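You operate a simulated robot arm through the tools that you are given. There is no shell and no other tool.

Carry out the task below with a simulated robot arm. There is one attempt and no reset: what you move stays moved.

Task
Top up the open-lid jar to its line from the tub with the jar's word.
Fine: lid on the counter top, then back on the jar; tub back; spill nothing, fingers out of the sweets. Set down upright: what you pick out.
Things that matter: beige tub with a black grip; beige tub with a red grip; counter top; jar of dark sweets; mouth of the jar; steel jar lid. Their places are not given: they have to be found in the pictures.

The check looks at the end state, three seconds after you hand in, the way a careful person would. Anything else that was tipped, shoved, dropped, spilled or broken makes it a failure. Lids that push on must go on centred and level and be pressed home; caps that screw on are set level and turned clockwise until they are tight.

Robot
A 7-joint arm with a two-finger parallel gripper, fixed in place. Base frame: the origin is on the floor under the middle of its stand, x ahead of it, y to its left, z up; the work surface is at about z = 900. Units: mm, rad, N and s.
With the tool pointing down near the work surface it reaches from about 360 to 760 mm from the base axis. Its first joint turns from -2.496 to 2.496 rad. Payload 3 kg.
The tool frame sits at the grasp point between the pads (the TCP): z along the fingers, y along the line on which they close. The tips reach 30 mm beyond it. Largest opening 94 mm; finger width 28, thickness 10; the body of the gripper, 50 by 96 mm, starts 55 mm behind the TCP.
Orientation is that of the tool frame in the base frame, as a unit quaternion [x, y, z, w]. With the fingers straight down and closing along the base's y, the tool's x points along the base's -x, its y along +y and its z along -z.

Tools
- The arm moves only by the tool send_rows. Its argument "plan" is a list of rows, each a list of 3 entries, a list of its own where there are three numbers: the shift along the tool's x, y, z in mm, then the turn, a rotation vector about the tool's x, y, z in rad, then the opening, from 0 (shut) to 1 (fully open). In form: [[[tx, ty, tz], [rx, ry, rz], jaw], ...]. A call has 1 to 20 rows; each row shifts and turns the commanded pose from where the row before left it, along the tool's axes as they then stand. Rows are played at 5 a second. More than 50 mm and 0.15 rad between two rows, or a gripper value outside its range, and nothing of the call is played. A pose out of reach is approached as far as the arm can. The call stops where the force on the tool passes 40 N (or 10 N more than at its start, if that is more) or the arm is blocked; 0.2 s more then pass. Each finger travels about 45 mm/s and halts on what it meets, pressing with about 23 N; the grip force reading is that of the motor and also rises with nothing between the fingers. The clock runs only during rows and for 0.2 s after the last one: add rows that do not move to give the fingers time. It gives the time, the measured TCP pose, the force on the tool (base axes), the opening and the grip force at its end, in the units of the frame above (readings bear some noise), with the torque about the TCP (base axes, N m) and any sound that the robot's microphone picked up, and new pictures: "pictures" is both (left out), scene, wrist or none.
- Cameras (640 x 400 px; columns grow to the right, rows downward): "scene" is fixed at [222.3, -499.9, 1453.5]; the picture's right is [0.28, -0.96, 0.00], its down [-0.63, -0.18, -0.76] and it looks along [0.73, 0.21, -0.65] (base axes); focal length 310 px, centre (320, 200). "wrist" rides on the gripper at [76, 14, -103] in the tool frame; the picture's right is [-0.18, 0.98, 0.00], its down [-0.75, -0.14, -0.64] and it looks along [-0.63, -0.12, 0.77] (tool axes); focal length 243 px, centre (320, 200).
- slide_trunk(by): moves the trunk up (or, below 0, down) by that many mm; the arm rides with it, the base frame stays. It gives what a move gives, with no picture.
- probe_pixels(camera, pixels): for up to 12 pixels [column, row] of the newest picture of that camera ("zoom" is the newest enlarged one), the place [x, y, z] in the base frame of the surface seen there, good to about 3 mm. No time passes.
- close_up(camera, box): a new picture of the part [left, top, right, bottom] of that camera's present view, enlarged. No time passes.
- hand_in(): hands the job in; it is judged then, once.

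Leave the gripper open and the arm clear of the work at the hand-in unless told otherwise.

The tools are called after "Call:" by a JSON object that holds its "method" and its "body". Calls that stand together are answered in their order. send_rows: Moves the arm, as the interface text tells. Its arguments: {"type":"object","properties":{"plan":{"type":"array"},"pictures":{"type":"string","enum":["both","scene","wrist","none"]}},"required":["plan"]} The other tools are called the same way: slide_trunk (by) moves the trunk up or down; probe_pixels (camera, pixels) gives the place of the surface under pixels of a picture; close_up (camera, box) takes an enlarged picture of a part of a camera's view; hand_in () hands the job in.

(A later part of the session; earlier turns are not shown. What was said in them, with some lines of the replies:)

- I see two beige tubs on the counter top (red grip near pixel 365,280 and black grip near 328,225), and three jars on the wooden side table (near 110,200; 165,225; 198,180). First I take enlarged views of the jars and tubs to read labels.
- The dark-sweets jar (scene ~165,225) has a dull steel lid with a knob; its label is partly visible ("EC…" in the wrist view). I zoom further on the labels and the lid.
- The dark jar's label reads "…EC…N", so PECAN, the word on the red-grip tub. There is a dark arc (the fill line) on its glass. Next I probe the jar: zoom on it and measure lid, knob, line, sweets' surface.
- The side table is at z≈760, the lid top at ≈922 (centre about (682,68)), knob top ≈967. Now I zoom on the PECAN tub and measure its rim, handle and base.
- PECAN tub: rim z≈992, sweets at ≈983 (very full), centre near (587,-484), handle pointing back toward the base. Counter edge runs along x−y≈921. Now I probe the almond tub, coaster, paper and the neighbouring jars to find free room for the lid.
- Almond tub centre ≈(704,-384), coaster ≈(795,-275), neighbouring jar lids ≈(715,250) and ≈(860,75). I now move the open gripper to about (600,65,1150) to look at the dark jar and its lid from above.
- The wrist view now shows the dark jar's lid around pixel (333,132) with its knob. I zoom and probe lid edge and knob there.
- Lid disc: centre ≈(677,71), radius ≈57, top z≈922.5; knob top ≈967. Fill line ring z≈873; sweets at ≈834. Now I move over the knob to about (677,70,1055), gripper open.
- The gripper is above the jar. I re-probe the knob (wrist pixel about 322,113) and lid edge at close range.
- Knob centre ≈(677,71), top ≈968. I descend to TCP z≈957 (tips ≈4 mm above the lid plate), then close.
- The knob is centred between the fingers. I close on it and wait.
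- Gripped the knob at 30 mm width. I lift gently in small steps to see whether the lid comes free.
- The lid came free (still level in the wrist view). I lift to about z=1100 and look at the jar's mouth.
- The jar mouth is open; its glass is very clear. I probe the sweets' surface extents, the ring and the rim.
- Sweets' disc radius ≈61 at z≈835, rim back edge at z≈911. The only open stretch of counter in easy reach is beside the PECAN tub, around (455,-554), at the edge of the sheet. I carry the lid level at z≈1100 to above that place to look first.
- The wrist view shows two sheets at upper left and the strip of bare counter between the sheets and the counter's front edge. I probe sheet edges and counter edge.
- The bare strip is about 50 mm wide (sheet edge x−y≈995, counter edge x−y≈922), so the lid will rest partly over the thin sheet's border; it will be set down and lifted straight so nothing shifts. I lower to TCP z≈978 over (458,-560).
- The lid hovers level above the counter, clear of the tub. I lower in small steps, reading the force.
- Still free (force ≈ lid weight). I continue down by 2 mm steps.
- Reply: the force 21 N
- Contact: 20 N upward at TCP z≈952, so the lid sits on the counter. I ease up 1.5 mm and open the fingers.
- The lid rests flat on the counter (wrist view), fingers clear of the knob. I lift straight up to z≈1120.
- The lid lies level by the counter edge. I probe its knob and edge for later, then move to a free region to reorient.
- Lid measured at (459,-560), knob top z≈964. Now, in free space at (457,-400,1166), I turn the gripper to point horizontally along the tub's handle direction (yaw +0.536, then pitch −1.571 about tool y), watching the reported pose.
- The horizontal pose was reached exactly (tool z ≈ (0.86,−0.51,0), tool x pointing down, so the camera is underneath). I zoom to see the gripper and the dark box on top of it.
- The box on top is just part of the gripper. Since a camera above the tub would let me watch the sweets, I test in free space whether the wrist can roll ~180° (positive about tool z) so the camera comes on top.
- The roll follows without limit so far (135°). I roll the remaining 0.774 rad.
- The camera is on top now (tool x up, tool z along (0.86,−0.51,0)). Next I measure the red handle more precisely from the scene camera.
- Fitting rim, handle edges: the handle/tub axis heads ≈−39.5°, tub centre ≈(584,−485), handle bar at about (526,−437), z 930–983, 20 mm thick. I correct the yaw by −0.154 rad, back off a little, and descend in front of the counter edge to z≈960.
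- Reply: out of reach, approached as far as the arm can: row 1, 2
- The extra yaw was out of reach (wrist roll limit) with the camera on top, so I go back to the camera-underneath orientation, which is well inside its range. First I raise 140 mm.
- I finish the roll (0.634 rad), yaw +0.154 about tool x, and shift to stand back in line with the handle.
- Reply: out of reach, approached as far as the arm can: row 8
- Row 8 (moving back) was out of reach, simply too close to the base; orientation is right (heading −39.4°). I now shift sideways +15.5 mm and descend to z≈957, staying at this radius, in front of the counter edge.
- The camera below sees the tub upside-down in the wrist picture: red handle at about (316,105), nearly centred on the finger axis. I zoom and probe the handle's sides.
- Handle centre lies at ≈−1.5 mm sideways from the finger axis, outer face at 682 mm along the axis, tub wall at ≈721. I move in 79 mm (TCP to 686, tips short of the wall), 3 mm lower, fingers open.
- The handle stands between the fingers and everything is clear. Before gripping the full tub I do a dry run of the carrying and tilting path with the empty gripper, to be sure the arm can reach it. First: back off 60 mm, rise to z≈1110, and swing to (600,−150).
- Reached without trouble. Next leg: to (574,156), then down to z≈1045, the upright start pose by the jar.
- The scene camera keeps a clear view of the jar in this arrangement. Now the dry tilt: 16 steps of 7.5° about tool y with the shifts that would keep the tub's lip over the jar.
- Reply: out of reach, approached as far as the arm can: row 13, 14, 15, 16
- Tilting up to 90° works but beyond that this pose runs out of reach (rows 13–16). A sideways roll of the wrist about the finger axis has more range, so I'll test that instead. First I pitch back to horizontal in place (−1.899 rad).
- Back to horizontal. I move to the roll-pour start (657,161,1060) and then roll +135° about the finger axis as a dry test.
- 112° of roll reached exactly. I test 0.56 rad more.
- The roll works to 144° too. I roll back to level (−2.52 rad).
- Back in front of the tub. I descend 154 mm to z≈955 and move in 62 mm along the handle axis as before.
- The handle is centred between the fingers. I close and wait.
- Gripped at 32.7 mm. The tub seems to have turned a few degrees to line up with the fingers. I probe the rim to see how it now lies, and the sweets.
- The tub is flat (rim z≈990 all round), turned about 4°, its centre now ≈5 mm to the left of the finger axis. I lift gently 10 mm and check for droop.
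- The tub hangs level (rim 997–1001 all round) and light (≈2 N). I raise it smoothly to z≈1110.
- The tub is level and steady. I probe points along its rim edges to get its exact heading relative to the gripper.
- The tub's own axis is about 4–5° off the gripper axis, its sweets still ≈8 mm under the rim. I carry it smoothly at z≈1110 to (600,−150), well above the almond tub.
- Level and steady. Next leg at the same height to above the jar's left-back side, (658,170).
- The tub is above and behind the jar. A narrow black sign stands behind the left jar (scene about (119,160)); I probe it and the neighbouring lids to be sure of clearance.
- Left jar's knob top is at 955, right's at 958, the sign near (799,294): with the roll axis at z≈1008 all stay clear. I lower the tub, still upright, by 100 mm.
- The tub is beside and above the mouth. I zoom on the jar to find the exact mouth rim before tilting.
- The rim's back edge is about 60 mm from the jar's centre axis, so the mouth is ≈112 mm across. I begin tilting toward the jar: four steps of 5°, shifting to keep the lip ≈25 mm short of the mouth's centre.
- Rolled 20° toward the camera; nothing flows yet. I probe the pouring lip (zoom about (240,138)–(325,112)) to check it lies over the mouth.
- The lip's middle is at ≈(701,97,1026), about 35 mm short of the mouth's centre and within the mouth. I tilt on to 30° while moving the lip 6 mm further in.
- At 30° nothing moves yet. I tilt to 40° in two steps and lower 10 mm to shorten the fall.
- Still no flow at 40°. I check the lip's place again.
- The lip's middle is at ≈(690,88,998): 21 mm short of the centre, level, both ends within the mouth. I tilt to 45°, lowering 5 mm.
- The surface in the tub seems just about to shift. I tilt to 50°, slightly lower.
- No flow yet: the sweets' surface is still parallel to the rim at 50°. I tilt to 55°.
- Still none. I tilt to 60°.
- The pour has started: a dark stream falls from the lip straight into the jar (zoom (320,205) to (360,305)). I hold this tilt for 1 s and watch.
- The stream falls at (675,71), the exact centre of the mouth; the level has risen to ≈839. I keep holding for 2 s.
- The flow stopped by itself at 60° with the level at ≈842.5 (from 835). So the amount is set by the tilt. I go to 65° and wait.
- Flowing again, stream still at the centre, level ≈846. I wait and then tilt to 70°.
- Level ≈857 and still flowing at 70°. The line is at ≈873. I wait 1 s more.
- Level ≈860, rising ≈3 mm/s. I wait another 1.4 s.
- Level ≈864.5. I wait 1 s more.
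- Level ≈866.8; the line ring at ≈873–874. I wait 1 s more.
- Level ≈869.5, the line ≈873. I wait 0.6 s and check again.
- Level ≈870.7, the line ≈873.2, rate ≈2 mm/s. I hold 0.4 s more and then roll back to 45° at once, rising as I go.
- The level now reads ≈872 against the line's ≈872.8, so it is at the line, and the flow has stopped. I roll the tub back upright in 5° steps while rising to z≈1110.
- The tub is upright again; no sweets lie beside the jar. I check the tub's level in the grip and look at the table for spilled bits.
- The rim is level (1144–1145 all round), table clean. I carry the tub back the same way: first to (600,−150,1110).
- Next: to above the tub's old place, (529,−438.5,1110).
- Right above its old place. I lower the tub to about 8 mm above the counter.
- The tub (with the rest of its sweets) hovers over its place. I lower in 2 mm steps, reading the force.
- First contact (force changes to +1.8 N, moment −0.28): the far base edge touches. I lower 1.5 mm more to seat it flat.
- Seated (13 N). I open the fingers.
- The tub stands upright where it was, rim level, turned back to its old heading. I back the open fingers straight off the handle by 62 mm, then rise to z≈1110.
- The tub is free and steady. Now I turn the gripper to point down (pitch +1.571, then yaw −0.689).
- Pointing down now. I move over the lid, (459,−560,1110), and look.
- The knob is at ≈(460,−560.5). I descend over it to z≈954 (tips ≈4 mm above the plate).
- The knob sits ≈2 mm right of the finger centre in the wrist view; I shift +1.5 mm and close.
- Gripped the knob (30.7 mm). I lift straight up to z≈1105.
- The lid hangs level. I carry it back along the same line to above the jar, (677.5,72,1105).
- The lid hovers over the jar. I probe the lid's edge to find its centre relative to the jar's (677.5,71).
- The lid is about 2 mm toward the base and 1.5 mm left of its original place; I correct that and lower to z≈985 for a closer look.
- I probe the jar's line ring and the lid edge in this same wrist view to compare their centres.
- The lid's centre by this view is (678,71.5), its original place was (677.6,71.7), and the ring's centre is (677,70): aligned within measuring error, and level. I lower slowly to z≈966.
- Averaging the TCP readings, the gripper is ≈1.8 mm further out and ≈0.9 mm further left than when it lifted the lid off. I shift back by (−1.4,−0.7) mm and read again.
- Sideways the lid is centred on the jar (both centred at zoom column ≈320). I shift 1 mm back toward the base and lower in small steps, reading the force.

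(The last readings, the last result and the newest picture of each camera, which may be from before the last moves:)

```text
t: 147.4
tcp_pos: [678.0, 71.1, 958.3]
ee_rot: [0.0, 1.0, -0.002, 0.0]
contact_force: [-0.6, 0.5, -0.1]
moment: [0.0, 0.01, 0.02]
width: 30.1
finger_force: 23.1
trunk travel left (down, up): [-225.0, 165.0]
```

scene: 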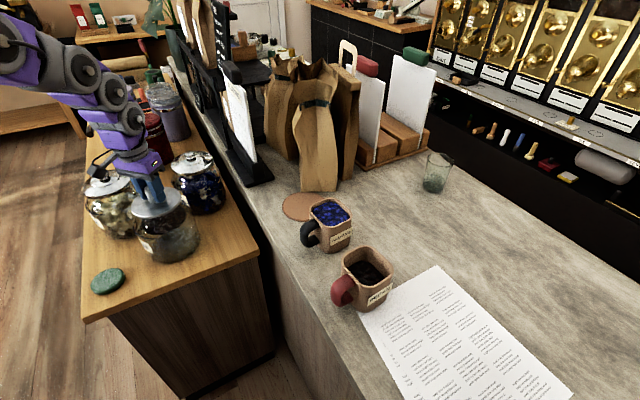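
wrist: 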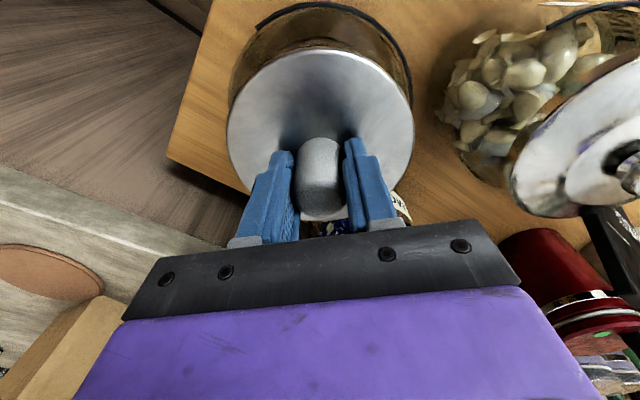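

Still free at z≈958. I continue in 1 mm steps.

Call:
{"method": "send_rows", "body": {"plan": [[[0, 0, 1], [0, 0, 0], 0], [[0, 0, 0.5], [0, 0, 0], 0]], "pictures": "none"}}

Call:
{"method": "send_rows", "body": {"plan": [[[0, 0, 1], [0, 0, 0], 0]], "pictures": "both"}}

Call:
{"method": "close_up", "body": {"camera": "scene", "box": [120, 165, 210, 265]}}

```text
t: 148.0
tcp_pos: [676.5, 72.3, 957.6]
ee_rot: [0.0, 1.0, -0.001, -0.001]
contact_force: [-1.2, -0.2, -0.6]
moment: [0.0, -0.03, -0.04]
width: 30.4
finger_force: 22.9
trunk travel left (down, up): [-225.0, 165.0]
```

```text
t: 148.4
tcp_pos: [675.9, 72.3, 957.0]
ee_rot: [0.001, 1.0, -0.001, 0.0]
contact_force: [0.4, -0.2, 4.7]
moment: [0.26, 0.05, 0.01]
width: 30.3
finger_force: 23.0
trunk travel left (down, up): [-225.0, 165.0]
```

scene: 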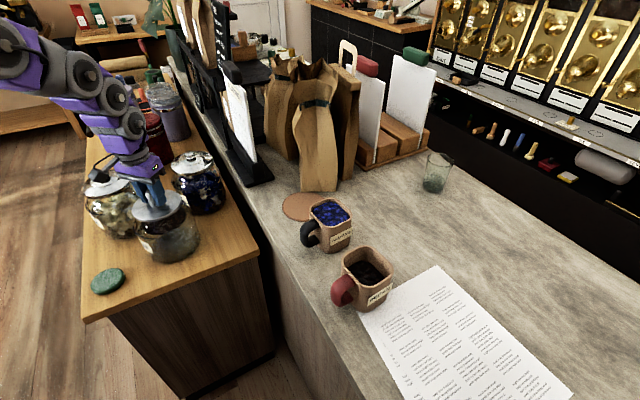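
wrist: 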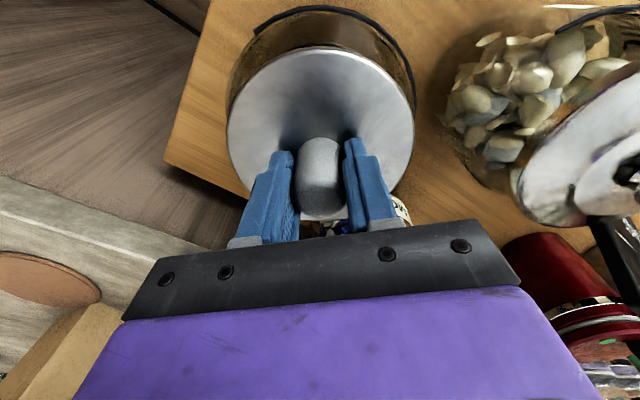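

```text
4.00 times, centred on (165, 215) of scene
```

zoom: 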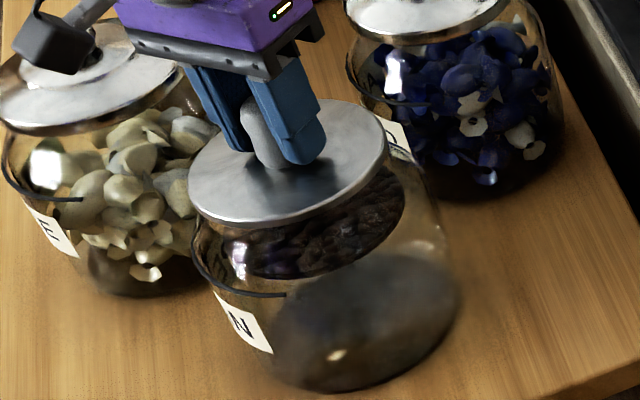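

Contact at z≈957, the same height as originally, touching first on the +y side (moment 0.26). I press 1 mm further.

Call:
{"method": "send_rows", "body": {"plan": [[[0, 0, 0.7], [0, 0, 0], 0], [[0, 0, 0.5], [0, 0, 0], 0]], "pictures": "none"}}

```text
t: 149.0
tcp_pos: [677.4, 70.4, 957.1]
ee_rot: [0.0, 1.0, -0.001, 0.002]
contact_force: [2.3, 0.3, 16.1]
moment: [0.08, 0.34, -0.04]
width: 30.7
finger_force: 23.0
trunk travel left (down, up): [-225.0, 165.0]
```

16 N with a nearly central contact. I press a bit more (to about 30 N).

Call:
{"method": "send_rows", "body": {"plan": [[[0, 0, 0.6], [0, 0, 0], 0], [[0, 0, 0.5], [0, 0, 0], 0]], "pictures": "none"}}

```text
t: 149.6
tcp_pos: [676.1, 72.4, 955.4]
ee_rot: [0.0, 1.0, -0.001, 0.001]
contact_force: [4.0, 0.4, 20.1]
moment: [0.13, -0.11, -0.01]
width: 30.6
finger_force: 22.9
trunk travel left (down, up): [-225.0, 165.0]
```

The lid bears evenly at ≈20 N. I ease off 1.5 mm, open the fingers and rise to look at it.

Call:
{"method": "send_rows", "body": {"plan": [[[0, 0, -1.5], [0, 0, 0], 0], [[0, 0, 0], [0, 0, 0], 0.4], [[0, 0, 0], [0, 0, 0], 0.6], [[0, 0, 0], [0, 0, 0], 1], [[0, 0, 0], [0, 0, 0], 1], [[0, 0, 0], [0, 0, 0], 1], [[0, 0, 0], [0, 0, 0], 1], [[0, 0, -10], [0, 0, 0], 1], [[0, 0, -25], [0, 0, 0], 1], [[0, 0, -35], [0, 0, 0], 1], [[0, 0, -25], [0, 0, 0], 1], [[0, 0, 0], [0, 0, 0], 1]], "pictures": "both"}}

Call:
{"method": "close_up", "body": {"camera": "scene", "box": [120, 165, 210, 265]}}

Call:
{"method": "close_up", "body": {"camera": "wrist", "box": [240, 0, 410, 170]}}

```text
t: 152.2
tcp_pos: [676.7, 71.9, 1050.3]
ee_rot: [0.0, 1.0, 0.0, 0.0]
contact_force: [-0.2, 1.2, -0.4]
moment: [-0.01, 0.0, 0.02]
width: 94.0
finger_force: 0.1
trunk travel left (down, up): [-225.0, 165.0]
```

scene: 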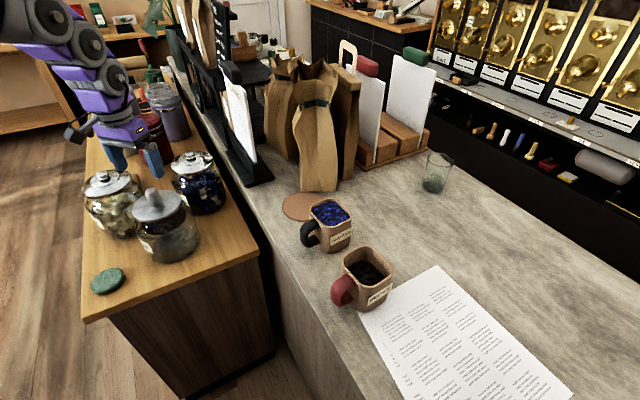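
wrist: 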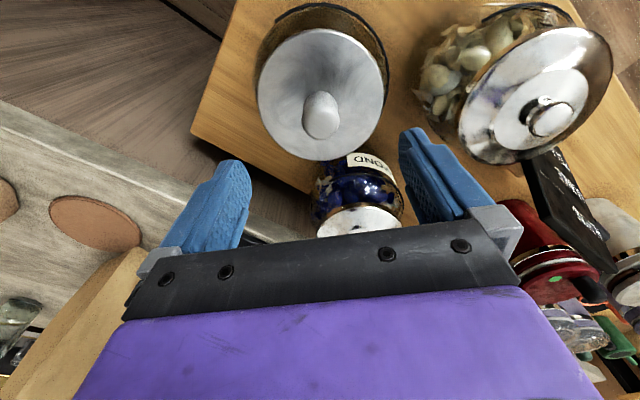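

```text
4.00 times, centred on (165, 215) of scene
```

zoom: 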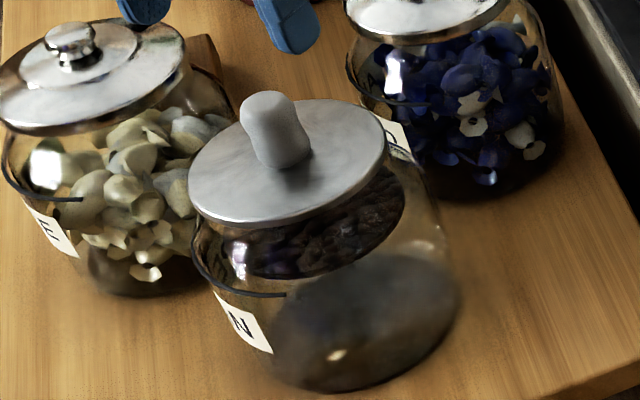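

```text
2.35 times, centred on (325, 85) of wrist
```

zoom: 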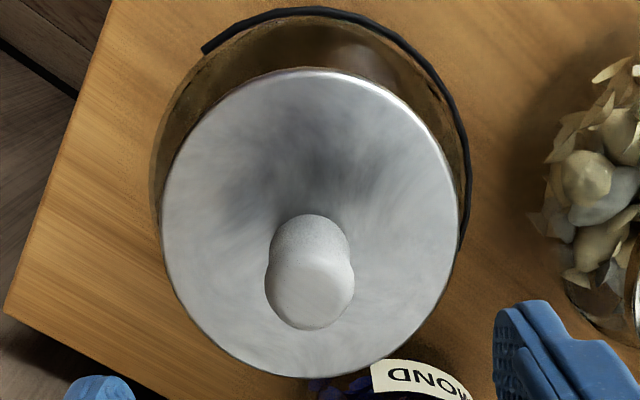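

The lid sits on the jar, looking just like at the start. I probe its plate for level and centre.

Call:
{"method": "probe_pixels", "body": {"camera": "zoom", "pixels": [[168, 230], [452, 225], [310, 76], [308, 368], [205, 130], [415, 125], [200, 320], [420, 320], [250, 90], [370, 88], [308, 300], [310, 250]]}}

Call:
{"method": "close_up", "body": {"camera": "scene", "box": [135, 180, 200, 245]}}

Call:
{"method": "probe_pixels", "body": {"camera": "zoom", "pixels": [[155, 150], [425, 110], [280, 205], [200, 195], [360, 180], [400, 70], [330, 60], [180, 110], [230, 160], [350, 140]]}}

```text
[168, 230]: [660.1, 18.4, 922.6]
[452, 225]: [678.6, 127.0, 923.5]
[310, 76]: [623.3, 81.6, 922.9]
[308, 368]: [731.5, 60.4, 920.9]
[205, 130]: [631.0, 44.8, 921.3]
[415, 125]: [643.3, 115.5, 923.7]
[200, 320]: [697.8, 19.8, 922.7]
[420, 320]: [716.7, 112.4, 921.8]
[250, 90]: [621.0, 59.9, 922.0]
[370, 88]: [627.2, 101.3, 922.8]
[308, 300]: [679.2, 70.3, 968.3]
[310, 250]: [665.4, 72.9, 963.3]
```

```text
6.15 times, centred on (168, 212) of scene
```

zoom: 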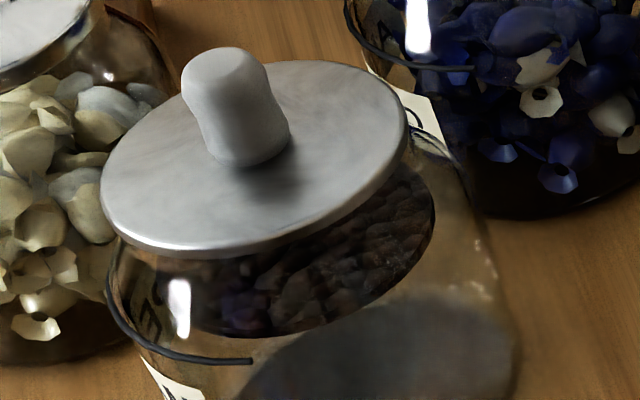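

```text
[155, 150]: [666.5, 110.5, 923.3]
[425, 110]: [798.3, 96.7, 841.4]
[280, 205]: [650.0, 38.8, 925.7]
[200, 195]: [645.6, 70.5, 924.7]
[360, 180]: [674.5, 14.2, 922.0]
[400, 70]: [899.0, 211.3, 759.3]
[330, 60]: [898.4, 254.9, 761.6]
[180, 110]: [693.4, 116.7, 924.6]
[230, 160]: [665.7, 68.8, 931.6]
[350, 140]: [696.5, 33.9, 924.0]
```

The plate reads 922.4 on average (originally 922.5), level, centred at (677.5,72): home where it was. To be sure it is pressed home, I close the empty fingers and press gently on the knob's top (z≈968); first down to just above it.

Call:
{"method": "send_rows", "body": {"plan": [[[0, 0, 0], [0, 0, 0], 0], [[0, 0, 0], [0, 0, 0], 0], [[0, 0, 0], [0, 0, 0], 0], [[0, 0, 0], [0, 0, 0], 0], [[0, 0, 0], [0, 0, 0], 0], [[0, 0, 0], [0, 0, 0], 0], [[0, 0, 15], [0, 0, 0], 0], [[0, 0, 18], [0, 0, 0], 0], [[0, 0, 10], [0, 0, 0], 0], [[0, 0, 3], [0, 0, 0], 0], [[0, 0, 0], [0, 0, 0], 0]], "pictures": "both"}}

Call:
{"method": "close_up", "body": {"camera": "scene", "box": [120, 150, 210, 245]}}

```text
t: 154.6
tcp_pos: [677.1, 70.8, 1005.2]
ee_rot: [0.001, 1.0, -0.001, 0.001]
contact_force: [-0.3, 1.0, -0.6]
moment: [-0.03, -0.02, 0.04]
width: 0.1
finger_force: 23.1
trunk travel left (down, up): [-225.0, 165.0]
```

scene: 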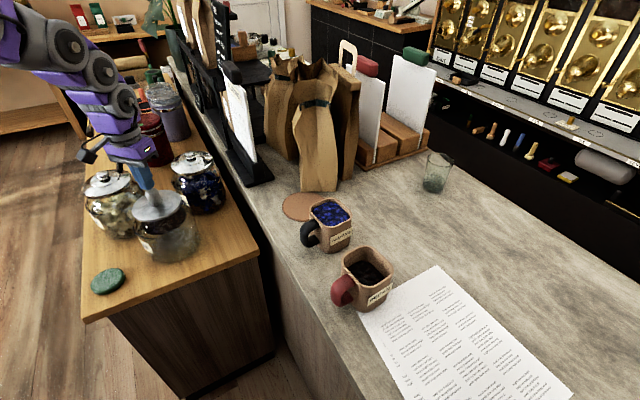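
wrist: 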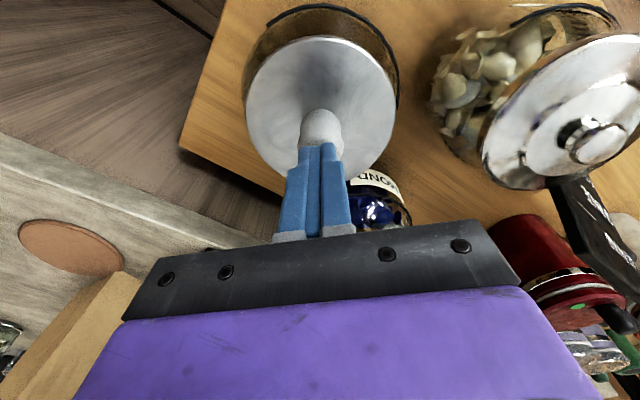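

```text
4.21 times, centred on (165, 198) of scene
```

zoom: 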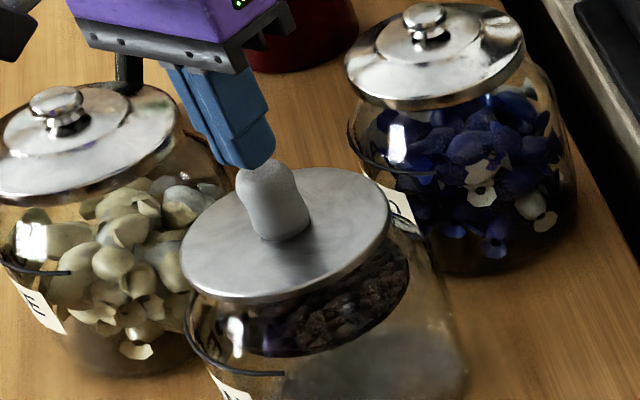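

The closed tips are just above the knob. I press down in small steps.

Call:
{"method": "send_rows", "body": {"plan": [[[0, 0, 2], [0, 0, 0], 0], [[0, 0, 2], [0, 0, 0], 0], [[0, 0, 1.5], [0, 0, 0], 0]], "pictures": "none"}}

Call:
{"method": "send_rows", "body": {"plan": [[[0, 0, 1.2], [0, 0, 0], 0]], "pictures": "none"}}

```text
t: 155.4
tcp_pos: [677.3, 71.6, 999.7]
ee_rot: [0.0, 1.0, -0.001, 0.0]
contact_force: [0.2, 1.3, 0.3]
moment: [-0.01, 0.04, 0.02]
width: 0.2
finger_force: 22.9
trunk travel left (down, up): [-225.0, 165.0]
```

```text
t: 155.8
tcp_pos: [675.8, 71.0, 997.3]
ee_rot: [0.0, 1.0, -0.001, 0.001]
contact_force: [-0.5, 0.8, 0.2]
moment: [-0.07, 0.02, -0.03]
width: 0.1
finger_force: 22.9
trunk travel left (down, up): [-225.0, 165.0]
```

Call:
{"method": "send_rows", "body": {"plan": [[[0, 0, 1.2], [0, 0, 0], 0]], "pictures": "none"}}

Call:
{"method": "send_rows", "body": {"plan": [[[0, 0, 0.8], [0, 0, 0], 0]], "pictures": "none"}}

```text
t: 156.2
tcp_pos: [677.4, 71.4, 995.6]
ee_rot: [0.001, 1.0, 0.0, 0.0]
contact_force: [-0.7, -1.0, 0.3]
moment: [0.01, 0.02, 0.01]
width: 0.0
finger_force: 22.8
trunk travel left (down, up): [-225.0, 165.0]
```

```text
t: 156.6
tcp_pos: [677.0, 71.1, 997.2]
ee_rot: [0.001, 1.0, -0.001, 0.002]
contact_force: [-0.2, -0.9, 4.7]
moment: [-0.02, 0.09, 0.03]
width: 0.2
finger_force: 23.2
trunk travel left (down, up): [-225.0, 165.0]
```

Contact (4.7 N). I press on by small steps to about 25–30 N.

Call:
{"method": "send_rows", "body": {"plan": [[[0, 0, 0.8], [0, 0, 0], 0]], "pictures": "none"}}

Call:
{"method": "send_rows", "body": {"plan": [[[0, 0, 0.8], [0, 0, 0], 0]], "pictures": "none"}}

```text
t: 157.0
tcp_pos: [677.6, 71.8, 997.1]
ee_rot: [0.0, 1.0, -0.001, 0.002]
contact_force: [0.8, -0.3, 13.1]
moment: [0.02, 0.05, 0.01]
width: 0.0
finger_force: 23.2
trunk travel left (down, up): [-225.0, 165.0]
```

```text
t: 157.4
tcp_pos: [676.5, 71.7, 997.3]
ee_rot: [0.0, 1.0, -0.001, 0.003]
contact_force: [2.6, 0.8, 24.4]
moment: [0.02, 0.06, 0.02]
width: 0.0
finger_force: 22.4
trunk travel left (down, up): [-225.0, 165.0]
```

24 N, central. One more small step, then I rise.

Call:
{"method": "send_rows", "body": {"plan": [[[0, 0, 0.6], [0, 0, 0], 0]], "pictures": "none"}}

Call:
{"method": "send_rows", "body": {"plan": [[[0, 0, -4], [0, 0, 0], 0], [[0, 0, -15], [0, 0, 0], 0], [[0, 0, -30], [0, 0, 0], 0], [[0, 0, -35], [0, 0, 0], 0.3], [[0, 0, -35], [0, 0, 0], 0.6], [[0, 0, -20], [0, 0, 0], 1], [[0, 0, 0], [0, 0, 0], 1], [[0, 0, 0], [0, 0, 0], 1], [[0, 0, 0], [0, 0, 0], 1]], "pictures": "both"}}

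Call:
{"method": "close_up", "body": {"camera": "scene", "box": [120, 165, 210, 265]}}

Call:
{"method": "close_up", "body": {"camera": "wrist", "box": [260, 0, 400, 180]}}

```text
t: 157.8
tcp_pos: [677.8, 71.6, 996.9]
ee_rot: [0.0, 1.0, -0.001, 0.003]
contact_force: [4.6, 1.2, 33.3]
moment: [0.03, 0.01, -0.01]
width: 0.2
finger_force: 22.8
trunk travel left (down, up): [-225.0, 165.0]
```

```text
t: 159.8
tcp_pos: [677.4, 71.8, 1133.5]
ee_rot: [0.0, 1.0, 0.0, 0.001]
contact_force: [0.3, 0.3, -0.7]
moment: [-0.03, 0.0, 0.01]
width: 93.9
finger_force: 0.0
trunk travel left (down, up): [-225.0, 165.0]
```

scene: 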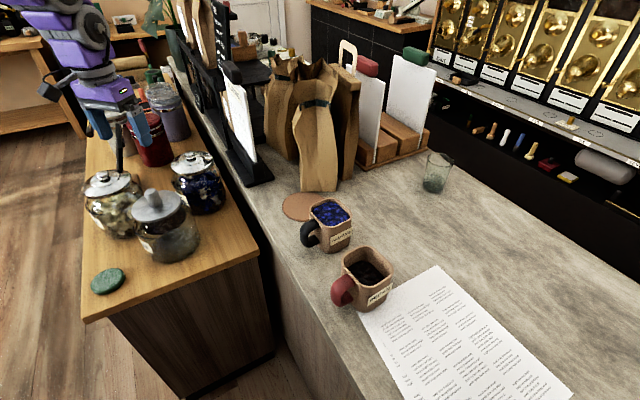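
wrist: 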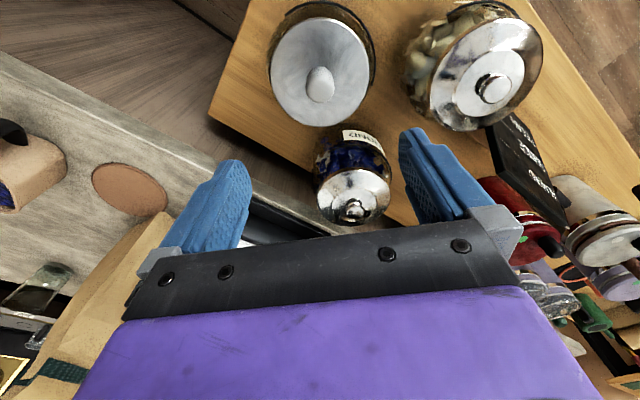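

```text
4.00 times, centred on (165, 215) of scene
```

zoom: 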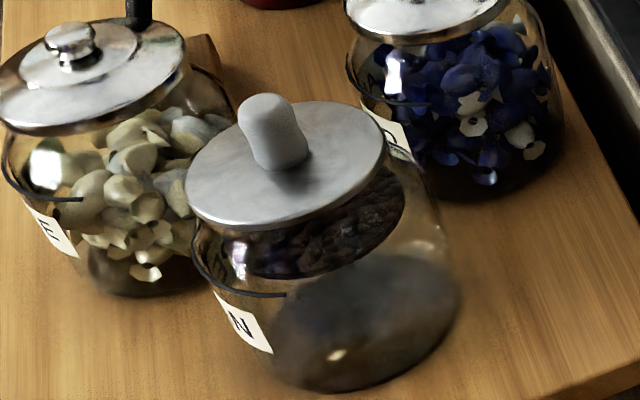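

```text
2.22 times, centred on (330, 90) of wrist
```

zoom: 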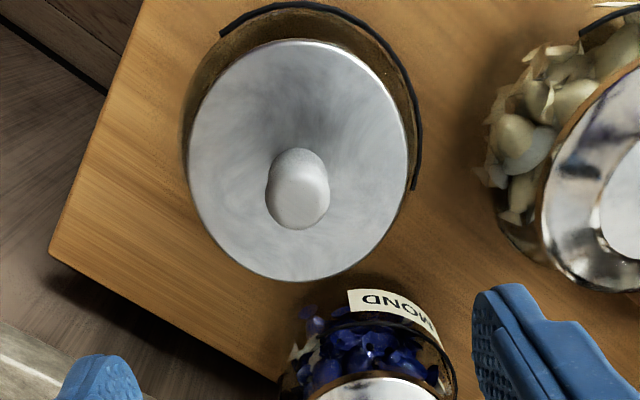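

The press reached 33 N. The lid may have slid a millimetre or two; I probe its plate again for level and centre.

Call:
{"method": "probe_pixels", "body": {"camera": "zoom", "pixels": [[193, 160], [404, 155], [298, 46], [296, 276], [222, 90], [374, 86], [218, 232], [376, 236], [255, 60], [340, 56], [298, 205], [298, 180]]}}

Call:
{"method": "close_up", "body": {"camera": "wrist", "box": [265, 10, 375, 130]}}

Call:
{"method": "probe_pixels", "body": {"camera": "zoom", "pixels": [[160, 210], [478, 205], [318, 32], [315, 383], [205, 100], [435, 95], [200, 310], [437, 315], [255, 55], [385, 52], [260, 365], [375, 365]]}}

```text
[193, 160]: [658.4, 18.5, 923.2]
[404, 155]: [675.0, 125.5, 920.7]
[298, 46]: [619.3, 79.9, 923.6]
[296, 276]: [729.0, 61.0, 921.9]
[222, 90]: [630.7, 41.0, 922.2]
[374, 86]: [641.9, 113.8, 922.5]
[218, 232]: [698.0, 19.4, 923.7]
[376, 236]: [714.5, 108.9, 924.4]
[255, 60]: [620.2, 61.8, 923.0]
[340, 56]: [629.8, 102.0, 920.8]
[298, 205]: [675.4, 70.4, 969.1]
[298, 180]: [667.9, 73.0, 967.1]
```

```text
3.33 times, centred on (320, 70) of wrist
```

zoom: 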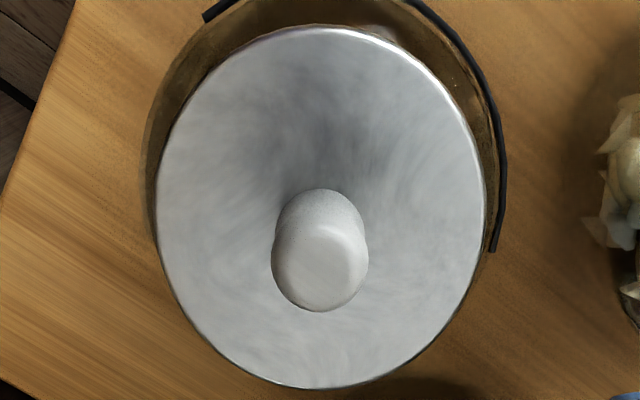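

```text
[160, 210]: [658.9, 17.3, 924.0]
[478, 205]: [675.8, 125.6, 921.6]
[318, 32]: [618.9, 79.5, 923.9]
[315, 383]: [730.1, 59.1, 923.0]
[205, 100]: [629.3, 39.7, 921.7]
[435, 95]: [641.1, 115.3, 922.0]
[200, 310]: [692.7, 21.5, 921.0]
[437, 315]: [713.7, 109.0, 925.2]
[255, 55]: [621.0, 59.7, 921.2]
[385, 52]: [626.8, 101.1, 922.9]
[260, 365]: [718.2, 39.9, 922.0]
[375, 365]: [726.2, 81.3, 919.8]
```

The plate is level at 922.6, but its centre now reads ≈(674.4,71.4): the press slid it ≈3 mm toward the base. I will recentre it. First I go down to the same height (z≈1050) as the earlier reference picture to compare directly.

Call:
{"method": "send_rows", "body": {"plan": [[[0, 0, 20], [0, 0, 0], 1], [[0, 0, 35], [0, 0, 0], 1], [[0, 0, 20], [0, 0, 0], 1], [[0, 0, 8.5], [0, 0, 0], 1], [[0, 0, 0], [0, 0, 0], 1], [[0, 0, 0], [0, 0, 0], 1]], "pictures": "both"}}

Call:
{"method": "close_up", "body": {"camera": "wrist", "box": [240, 0, 410, 170]}}

Call:
{"method": "probe_pixels", "body": {"camera": "zoom", "pixels": [[168, 230], [452, 225], [310, 76], [308, 368], [205, 130], [415, 125], [200, 320], [420, 320], [250, 90], [370, 88], [308, 300], [310, 250]]}}

```text
t: 161.2
tcp_pos: [676.9, 70.9, 1049.6]
ee_rot: [0.0, 1.0, -0.001, 0.001]
contact_force: [0.0, 0.7, 0.4]
moment: [-0.02, 0.01, 0.02]
width: 93.9
finger_force: 0.0
trunk travel left (down, up): [-225.0, 165.0]
```

scene: 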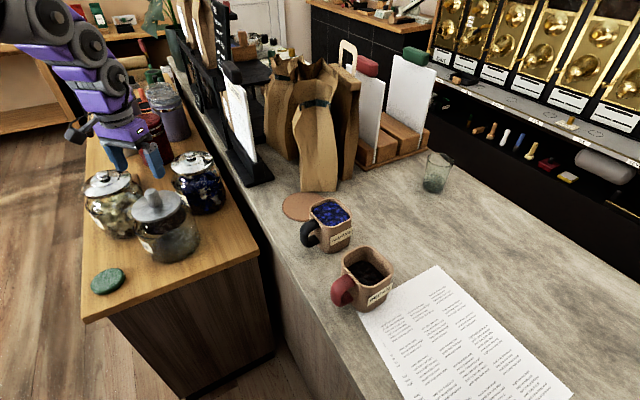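
wrist: 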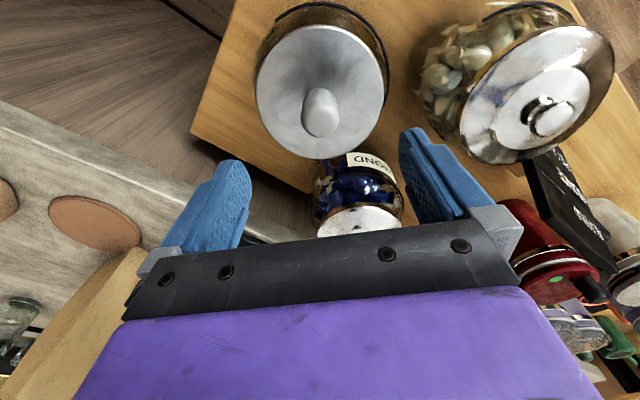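

```text
2.35 times, centred on (325, 85) of wrist
```

zoom: 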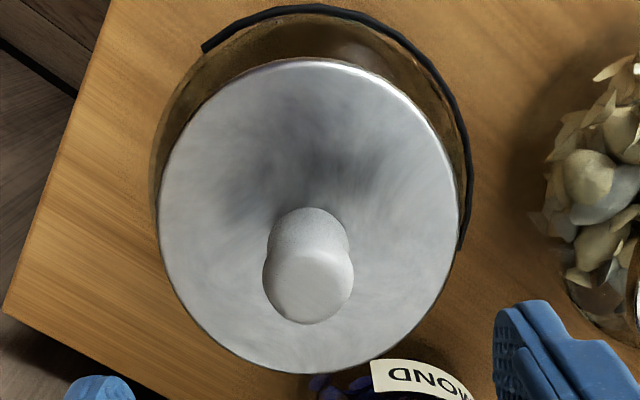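

```text
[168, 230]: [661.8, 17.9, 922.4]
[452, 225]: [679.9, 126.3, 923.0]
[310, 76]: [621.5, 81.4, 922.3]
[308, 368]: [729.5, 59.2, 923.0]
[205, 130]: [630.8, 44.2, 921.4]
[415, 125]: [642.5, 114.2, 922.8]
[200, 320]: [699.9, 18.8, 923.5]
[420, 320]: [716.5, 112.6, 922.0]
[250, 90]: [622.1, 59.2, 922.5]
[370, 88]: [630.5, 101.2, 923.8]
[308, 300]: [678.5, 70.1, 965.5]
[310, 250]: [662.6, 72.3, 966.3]
```

At the identical camera pose (ring end and MOND label at the same pixels), the lid sits ≈7 px nearer the top and ≈2.5 px left than before the press: a shift of about (−2.7,−0.8) mm. I go down to the knob again (z≈957.5).

Call:
{"method": "send_rows", "body": {"plan": [[[0, 0.5, 20], [0, 0, 0], 1], [[0, 0, 30], [0, 0, 0], 1], [[0, 0, 22], [0, 0, 0], 1], [[0, 0, 13], [0, 0, 0], 1], [[0, 0, 5], [0, 0, 0], 1], [[0, 0, 2], [0, 0, 0], 1], [[0, 0, 0], [0, 0, 0], 1]], "pictures": "wrist"}}

Call:
{"method": "send_rows", "body": {"plan": [[[0, 0, 0], [0, 0, 0], 0.6], [[0, 0, 0], [0, 0, 0], 0.42], [[0, 0, 0], [0, 0, 0], 0.36], [[0, 0, 0], [0, 0, 0], 0.3], [[0, 0, 0], [0, 0, 0], 0], [[0, 0, 0], [0, 0, 0], 0], [[0, 0, 0], [0, 0, 0], 0]], "pictures": "wrist"}}

```text
t: 162.8
tcp_pos: [677.9, 71.0, 957.7]
ee_rot: [0.0, 1.0, 0.0, 0.001]
contact_force: [-0.7, -0.3, -0.3]
moment: [-0.05, 0.02, -0.02]
width: 94.1
finger_force: 0.0
trunk travel left (down, up): [-225.0, 165.0]
```

wrist: 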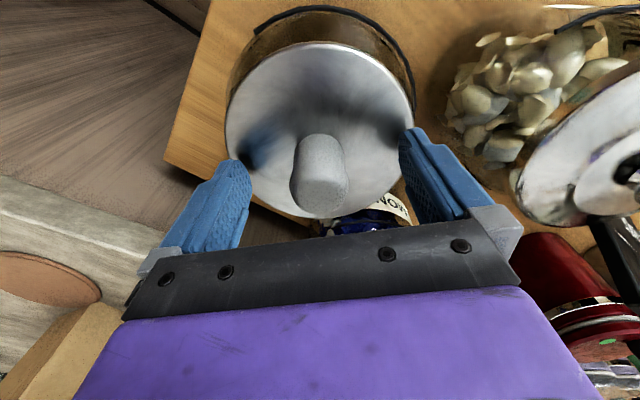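

```text
t: 164.4
tcp_pos: [676.7, 71.6, 957.6]
ee_rot: [0.001, 1.0, -0.001, 0.001]
contact_force: [-0.1, 0.2, 1.6]
moment: [0.14, 0.01, -0.05]
width: 30.9
finger_force: 23.0
trunk travel left (down, up): [-225.0, 165.0]
```

wrist: 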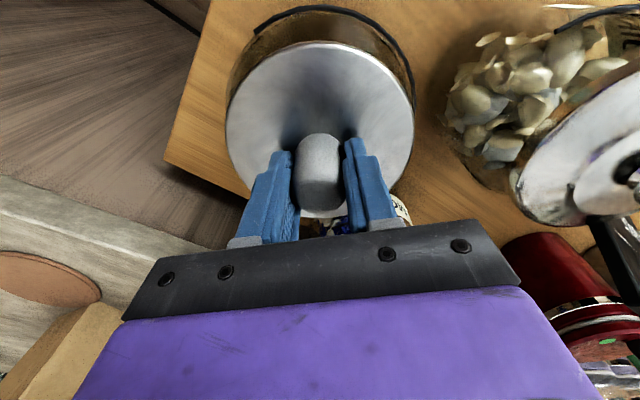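

Gripped. I lift 4 mm, move 2.7 mm outward (+x), and lower 3 mm.

Call:
{"method": "send_rows", "body": {"plan": [[[0, 0, -2], [0, 0, 0], 0], [[0, 0, -2], [0, 0, 0], 0], [[-1.4, 0, 0], [0, 0, 0], 0], [[-1.3, 0, 0], [0, 0, 0], 0], [[0, 0, 0], [0, 0, 0], 0], [[0, 0, 1.5], [0, 0, 0], 0], [[0, 0, 1.5], [0, 0, 0], 0], [[0, 0, 0], [0, 0, 0], 0]], "pictures": "none"}}

Call:
{"method": "send_rows", "body": {"plan": [[[0, 0, 0.7], [0, 0, 0], 0]], "pictures": "none"}}

```text
t: 166.2
tcp_pos: [679.8, 71.0, 959.4]
ee_rot: [0.0, 1.0, -0.002, 0.0]
contact_force: [0.6, 0.5, -0.9]
moment: [0.03, -0.01, 0.0]
width: 30.6
finger_force: 23.1
trunk travel left (down, up): [-225.0, 165.0]
```

```text
t: 166.6
tcp_pos: [679.5, 72.6, 958.0]
ee_rot: [0.001, 1.0, -0.001, -0.001]
contact_force: [0.3, 0.7, -1.1]
moment: [-0.02, 0.01, -0.01]
width: 30.4
finger_force: 22.9
trunk travel left (down, up): [-225.0, 165.0]
```

Call:
{"method": "send_rows", "body": {"plan": [[[0, 0, 0.7], [0, 0, 0], 0]], "pictures": "none"}}

Call:
{"method": "send_rows", "body": {"plan": [[[0, 0, 0.6], [0, 0, 0], 0]], "pictures": "none"}}

```text
t: 167.0
tcp_pos: [680.0, 72.0, 957.5]
ee_rot: [-0.001, 1.0, 0.0, 0.001]
contact_force: [-1.2, -0.3, 3.3]
moment: [0.19, 0.09, -0.01]
width: 30.7
finger_force: 22.6
trunk travel left (down, up): [-225.0, 165.0]
```

```text
t: 167.4
tcp_pos: [679.6, 72.4, 958.5]
ee_rot: [0.0, 1.0, -0.001, 0.0]
contact_force: [0.9, 0.8, 9.5]
moment: [0.21, 0.53, -0.02]
width: 30.3
finger_force: 22.9
trunk travel left (down, up): [-225.0, 165.0]
```

Contact, 9.5 N. I press a little further with the knob still held.

Call:
{"method": "send_rows", "body": {"plan": [[[0, 0, 0.8], [0, 0, 0], 0]], "pictures": "none"}}

Call:
{"method": "send_rows", "body": {"plan": [[[0, 0, 0.7], [0, 0, 0], 0]], "pictures": "none"}}

```text
t: 167.8
tcp_pos: [679.8, 71.8, 958.4]
ee_rot: [0.0, 1.0, 0.0, 0.002]
contact_force: [0.9, 1.1, 17.8]
moment: [0.08, 0.37, 0.05]
width: 30.5
finger_force: 22.8
trunk travel left (down, up): [-225.0, 165.0]
```

```text
t: 168.2
tcp_pos: [679.5, 71.7, 956.9]
ee_rot: [0.0, 1.0, -0.001, 0.002]
contact_force: [1.8, 0.5, 19.8]
moment: [0.09, -0.09, 0.0]
width: 30.8
finger_force: 22.8
trunk travel left (down, up): [-225.0, 165.0]
```

Even bearing at ≈20 N (moments ≈0). I ease off, open, and rise to z≈1050 for the comparison picture.

Call:
{"method": "send_rows", "body": {"plan": [[[0, 0, -1.2], [0, 0, 0], 0], [[0, 0, 0], [0, 0, 0], 0.4], [[0, 0, 0], [0, 0, 0], 0.6], [[0, 0, 0], [0, 0, 0], 1], [[0, 0, 0], [0, 0, 0], 1], [[0, 0, 0], [0, 0, 0], 1], [[0, 0, 0], [0, 0, 0], 1], [[2.6, -0.5, -10], [0, 0, 0], 1], [[0, 0, -25], [0, 0, 0], 1], [[0, 0, -33], [0, 0, 0], 1], [[0, 0, -25], [0, 0, 0], 1], [[0, 0, 0], [0, 0, 0], 1]], "pictures": "both"}}

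Call:
{"method": "close_up", "body": {"camera": "wrist", "box": [240, 0, 410, 170]}}

Call:
{"method": "probe_pixels", "body": {"camera": "zoom", "pixels": [[168, 230], [452, 225], [310, 76], [308, 368], [205, 130], [415, 125], [200, 320], [420, 320], [250, 90], [370, 88], [308, 300], [310, 250]]}}

```text
t: 170.8
tcp_pos: [679.6, 72.2, 1050.1]
ee_rot: [-0.001, 1.0, -0.001, -0.001]
contact_force: [-0.1, 0.2, 0.2]
moment: [0.02, 0.01, -0.01]
width: 93.7
finger_force: 0.0
trunk travel left (down, up): [-225.0, 165.0]
```

scene: 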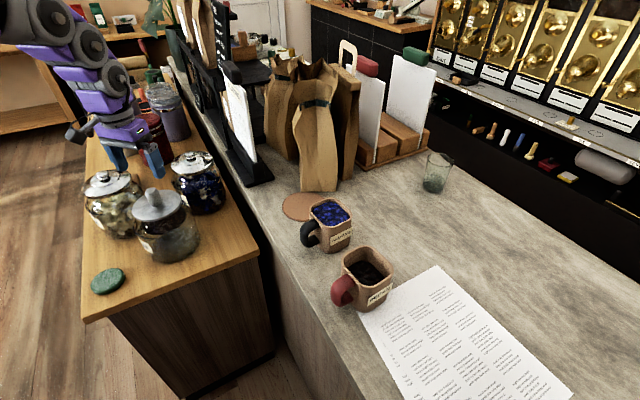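
wrist: 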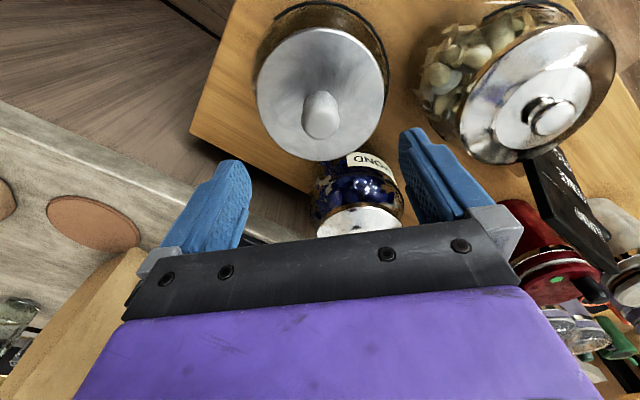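

```text
2.35 times, centred on (325, 85) of wrist
```

zoom: 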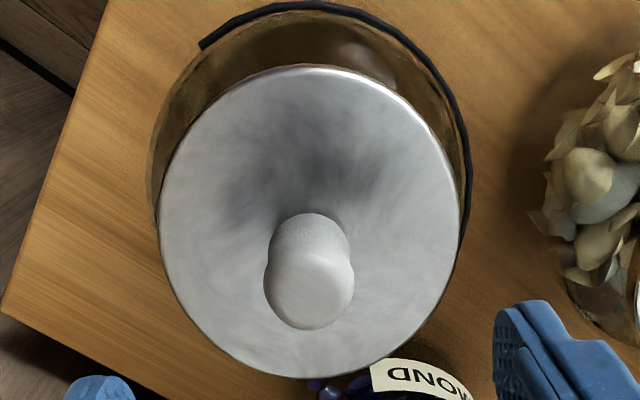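

```text
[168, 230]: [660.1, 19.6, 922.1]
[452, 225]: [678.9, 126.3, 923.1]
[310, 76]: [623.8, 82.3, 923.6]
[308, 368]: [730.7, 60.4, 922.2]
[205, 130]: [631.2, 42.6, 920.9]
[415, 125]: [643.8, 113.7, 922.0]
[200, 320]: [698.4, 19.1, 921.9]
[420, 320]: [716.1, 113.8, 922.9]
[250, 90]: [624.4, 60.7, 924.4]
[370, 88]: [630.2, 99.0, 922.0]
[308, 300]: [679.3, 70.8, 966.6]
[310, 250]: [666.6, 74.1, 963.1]
```

I probe true edge points of the lid now (edges at zoom columns 160/460, rows 64/378) to find its centre.

Call:
{"method": "probe_pixels", "body": {"camera": "zoom", "pixels": [[166, 230], [454, 225], [310, 72], [308, 369], [163, 215], [457, 210], [300, 70], [300, 371], [320, 72], [320, 370]]}}

Call:
{"method": "close_up", "body": {"camera": "wrist", "box": [250, 20, 330, 100]}}

Call:
{"method": "close_up", "body": {"camera": "wrist", "box": [320, 80, 400, 170]}}

```text
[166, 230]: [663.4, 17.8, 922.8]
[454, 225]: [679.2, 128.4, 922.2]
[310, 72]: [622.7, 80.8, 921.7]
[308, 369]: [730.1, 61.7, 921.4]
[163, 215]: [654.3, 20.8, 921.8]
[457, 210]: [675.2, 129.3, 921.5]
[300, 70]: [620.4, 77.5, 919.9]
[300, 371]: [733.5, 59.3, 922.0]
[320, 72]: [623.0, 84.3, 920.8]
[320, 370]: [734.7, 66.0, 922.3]
```

```text
5.00 times, centred on (290, 60) of wrist
```

zoom: 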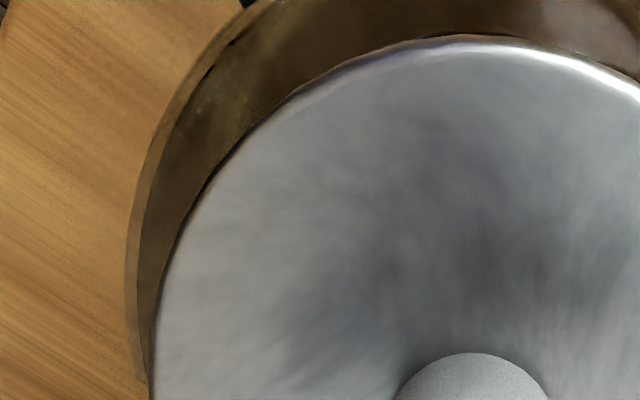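

```text
4.44 times, centred on (360, 125) of wrist
```

zoom: 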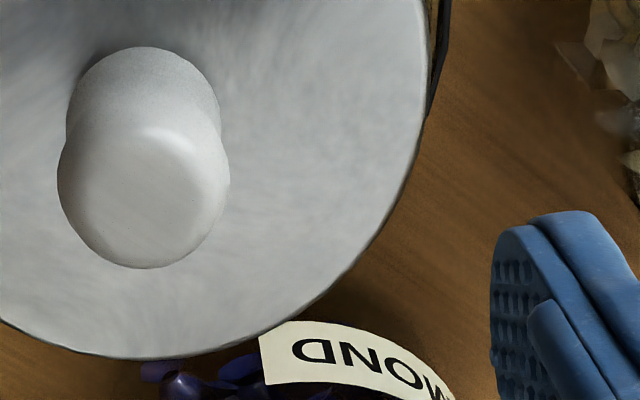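

By the same four-point measure the lid's centre is (677.5,73) against (678,73) at the start, and its plate is at 922.5, level: centred and home. I raise the arm and return it to the starting position, gripper open.

Call:
{"method": "send_rows", "body": {"plan": [[[0, 0, -15], [0, 0, 0], 1], [[0, 0, -35], [0, 0, 0], 1], [[0, 0, -40], [0, 0, 0], 1], [[0, 0, -40], [0, 0, 0], 1], [[0, 0, -20], [0, 0, 0], 1], [[6, -20, -2], [0, 0, 0], 1], [[11.5, -37.25, -2.5], [0, 0, 0], 1], [[11.5, -37.25, -2.5], [0, 0, 0], 1], [[11.5, -37.25, -2.5], [0, 0, 0], 1], [[11.5, -37.25, -2.5], [0, 0, 0], 1], [[11.5, -37.25, -2.5], [0, 0, 0], 1], [[11.5, -37.25, -2.5], [0, 0, 0], 1], [[11.5, -37.25, -2.5], [0, 0, 0], 1], [[11.5, -37.25, -2.5], [0, 0, 0], 1], [[11.5, -37.25, -2.5], [0, 0, 0], 1], [[11.5, -37.25, -2.5], [0, 0, 0], 1], [[11.5, -37.25, -2.5], [0, 0, 0], 1], [[6, -17, -2], [0, 0, 0], 1], [[0, 0, 0], [0, 0, 0], 1]], "pictures": "both"}}

Call:
{"method": "close_up", "body": {"camera": "scene", "box": [70, 130, 250, 300]}}

Call:
{"method": "close_up", "body": {"camera": "scene", "box": [270, 170, 430, 330]}}

```text
t: 174.8
tcp_pos: [536.4, -375.1, 1231.5]
ee_rot: [0.001, 1.0, 0.0, -0.001]
contact_force: [0.2, 0.1, -0.5]
moment: [-0.01, -0.01, -0.01]
width: 94.0
finger_force: 0.0
trunk travel left (down, up): [-225.0, 165.0]
```

scene: 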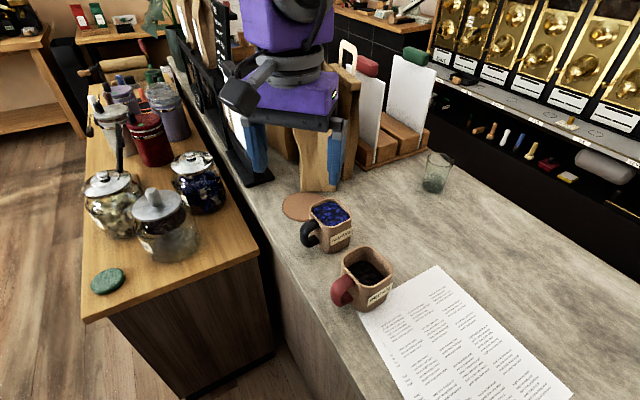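
wrist: 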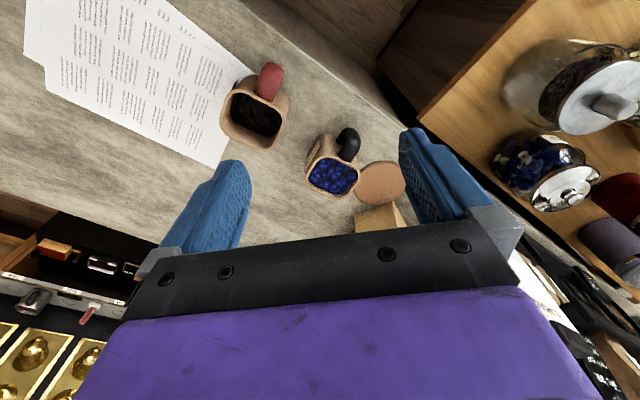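

```text
2.35 times, centred on (160, 215) of scene
```

zoom: 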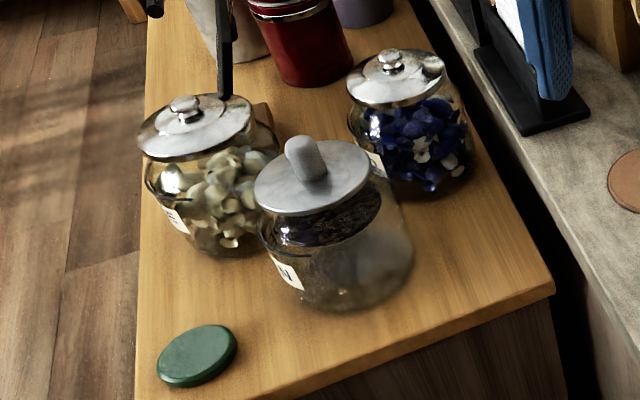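

```text
2.50 times, centred on (350, 250) of scene
```

zoom: 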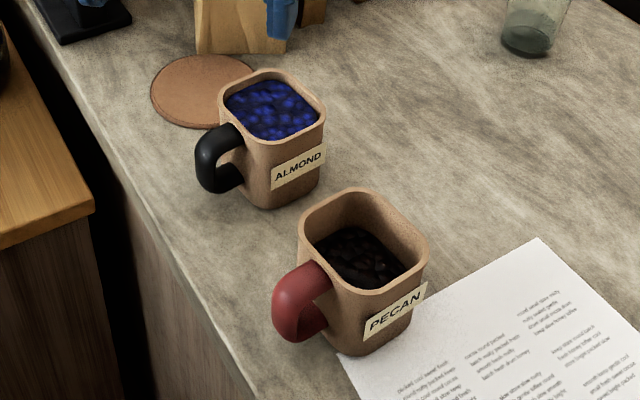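

Everything stands as at the start: tub upright in place, sheets, coaster, almond tub and jars unmoved, no sweets lying about, lid on as before. One last probe of lid, sweets level and line.

Call:
{"method": "close_up", "body": {"camera": "scene", "box": [125, 180, 205, 270]}}

Call:
{"method": "probe_pixels", "body": {"camera": "zoom", "pixels": [[265, 50], [180, 130], [390, 90], [300, 170], [220, 160], [370, 60], [330, 195], [360, 190], [290, 215], [240, 260], [220, 250], [380, 180]]}}

```text
4.44 times, centred on (165, 225) of scene
```

zoom: 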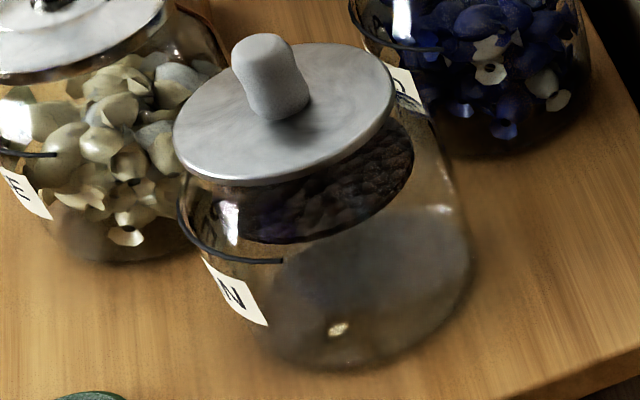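

```text
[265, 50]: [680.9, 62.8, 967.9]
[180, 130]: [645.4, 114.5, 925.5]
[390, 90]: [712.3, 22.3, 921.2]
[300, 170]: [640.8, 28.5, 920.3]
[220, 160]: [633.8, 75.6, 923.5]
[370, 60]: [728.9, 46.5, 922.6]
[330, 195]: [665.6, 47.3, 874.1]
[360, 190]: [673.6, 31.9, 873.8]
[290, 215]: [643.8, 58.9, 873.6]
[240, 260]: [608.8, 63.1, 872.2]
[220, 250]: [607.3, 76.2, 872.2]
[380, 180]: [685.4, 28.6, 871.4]
```

The sweets stand at ≈873 and the line at ≈872, so the jar is filled to its line. The lid reads as it did originally, the tub is back, nothing was spilled, and the arm is clear with the gripper open. I hand in.

Call:
{"method": "hand_in", "body": {}}

```text
The job is handed in.
```

I topped up the PECAN jar to its line from the red-grip PECAN tub and handed the job in. The result of the check has not come back.

- **Fill:** the sweets read about 873 mm high and the line about 872 mm, which agrees within measuring error.
- **Lid:** it is back on the jar, level and at the same height as at the start. Its centre is within about 1 mm of where it was. My final press with closed fingers slid it about 3 mm, so I gripped it again, recentred it and pressed it to about 20 N.
- **Lid while off:** it rested on the counter top, but there was not enough bare counter in reach, so it lay partly over the edge of the paper sheet. The sheet did not move.
- **Tub:** it is upright at its original spot, with the leftover sweets still in it.
- **Everything else:** I saw no spilled sweets, and nothing else looked moved. The fingers stayed out of the sweets. The arm is back at its start position with the gripper open.
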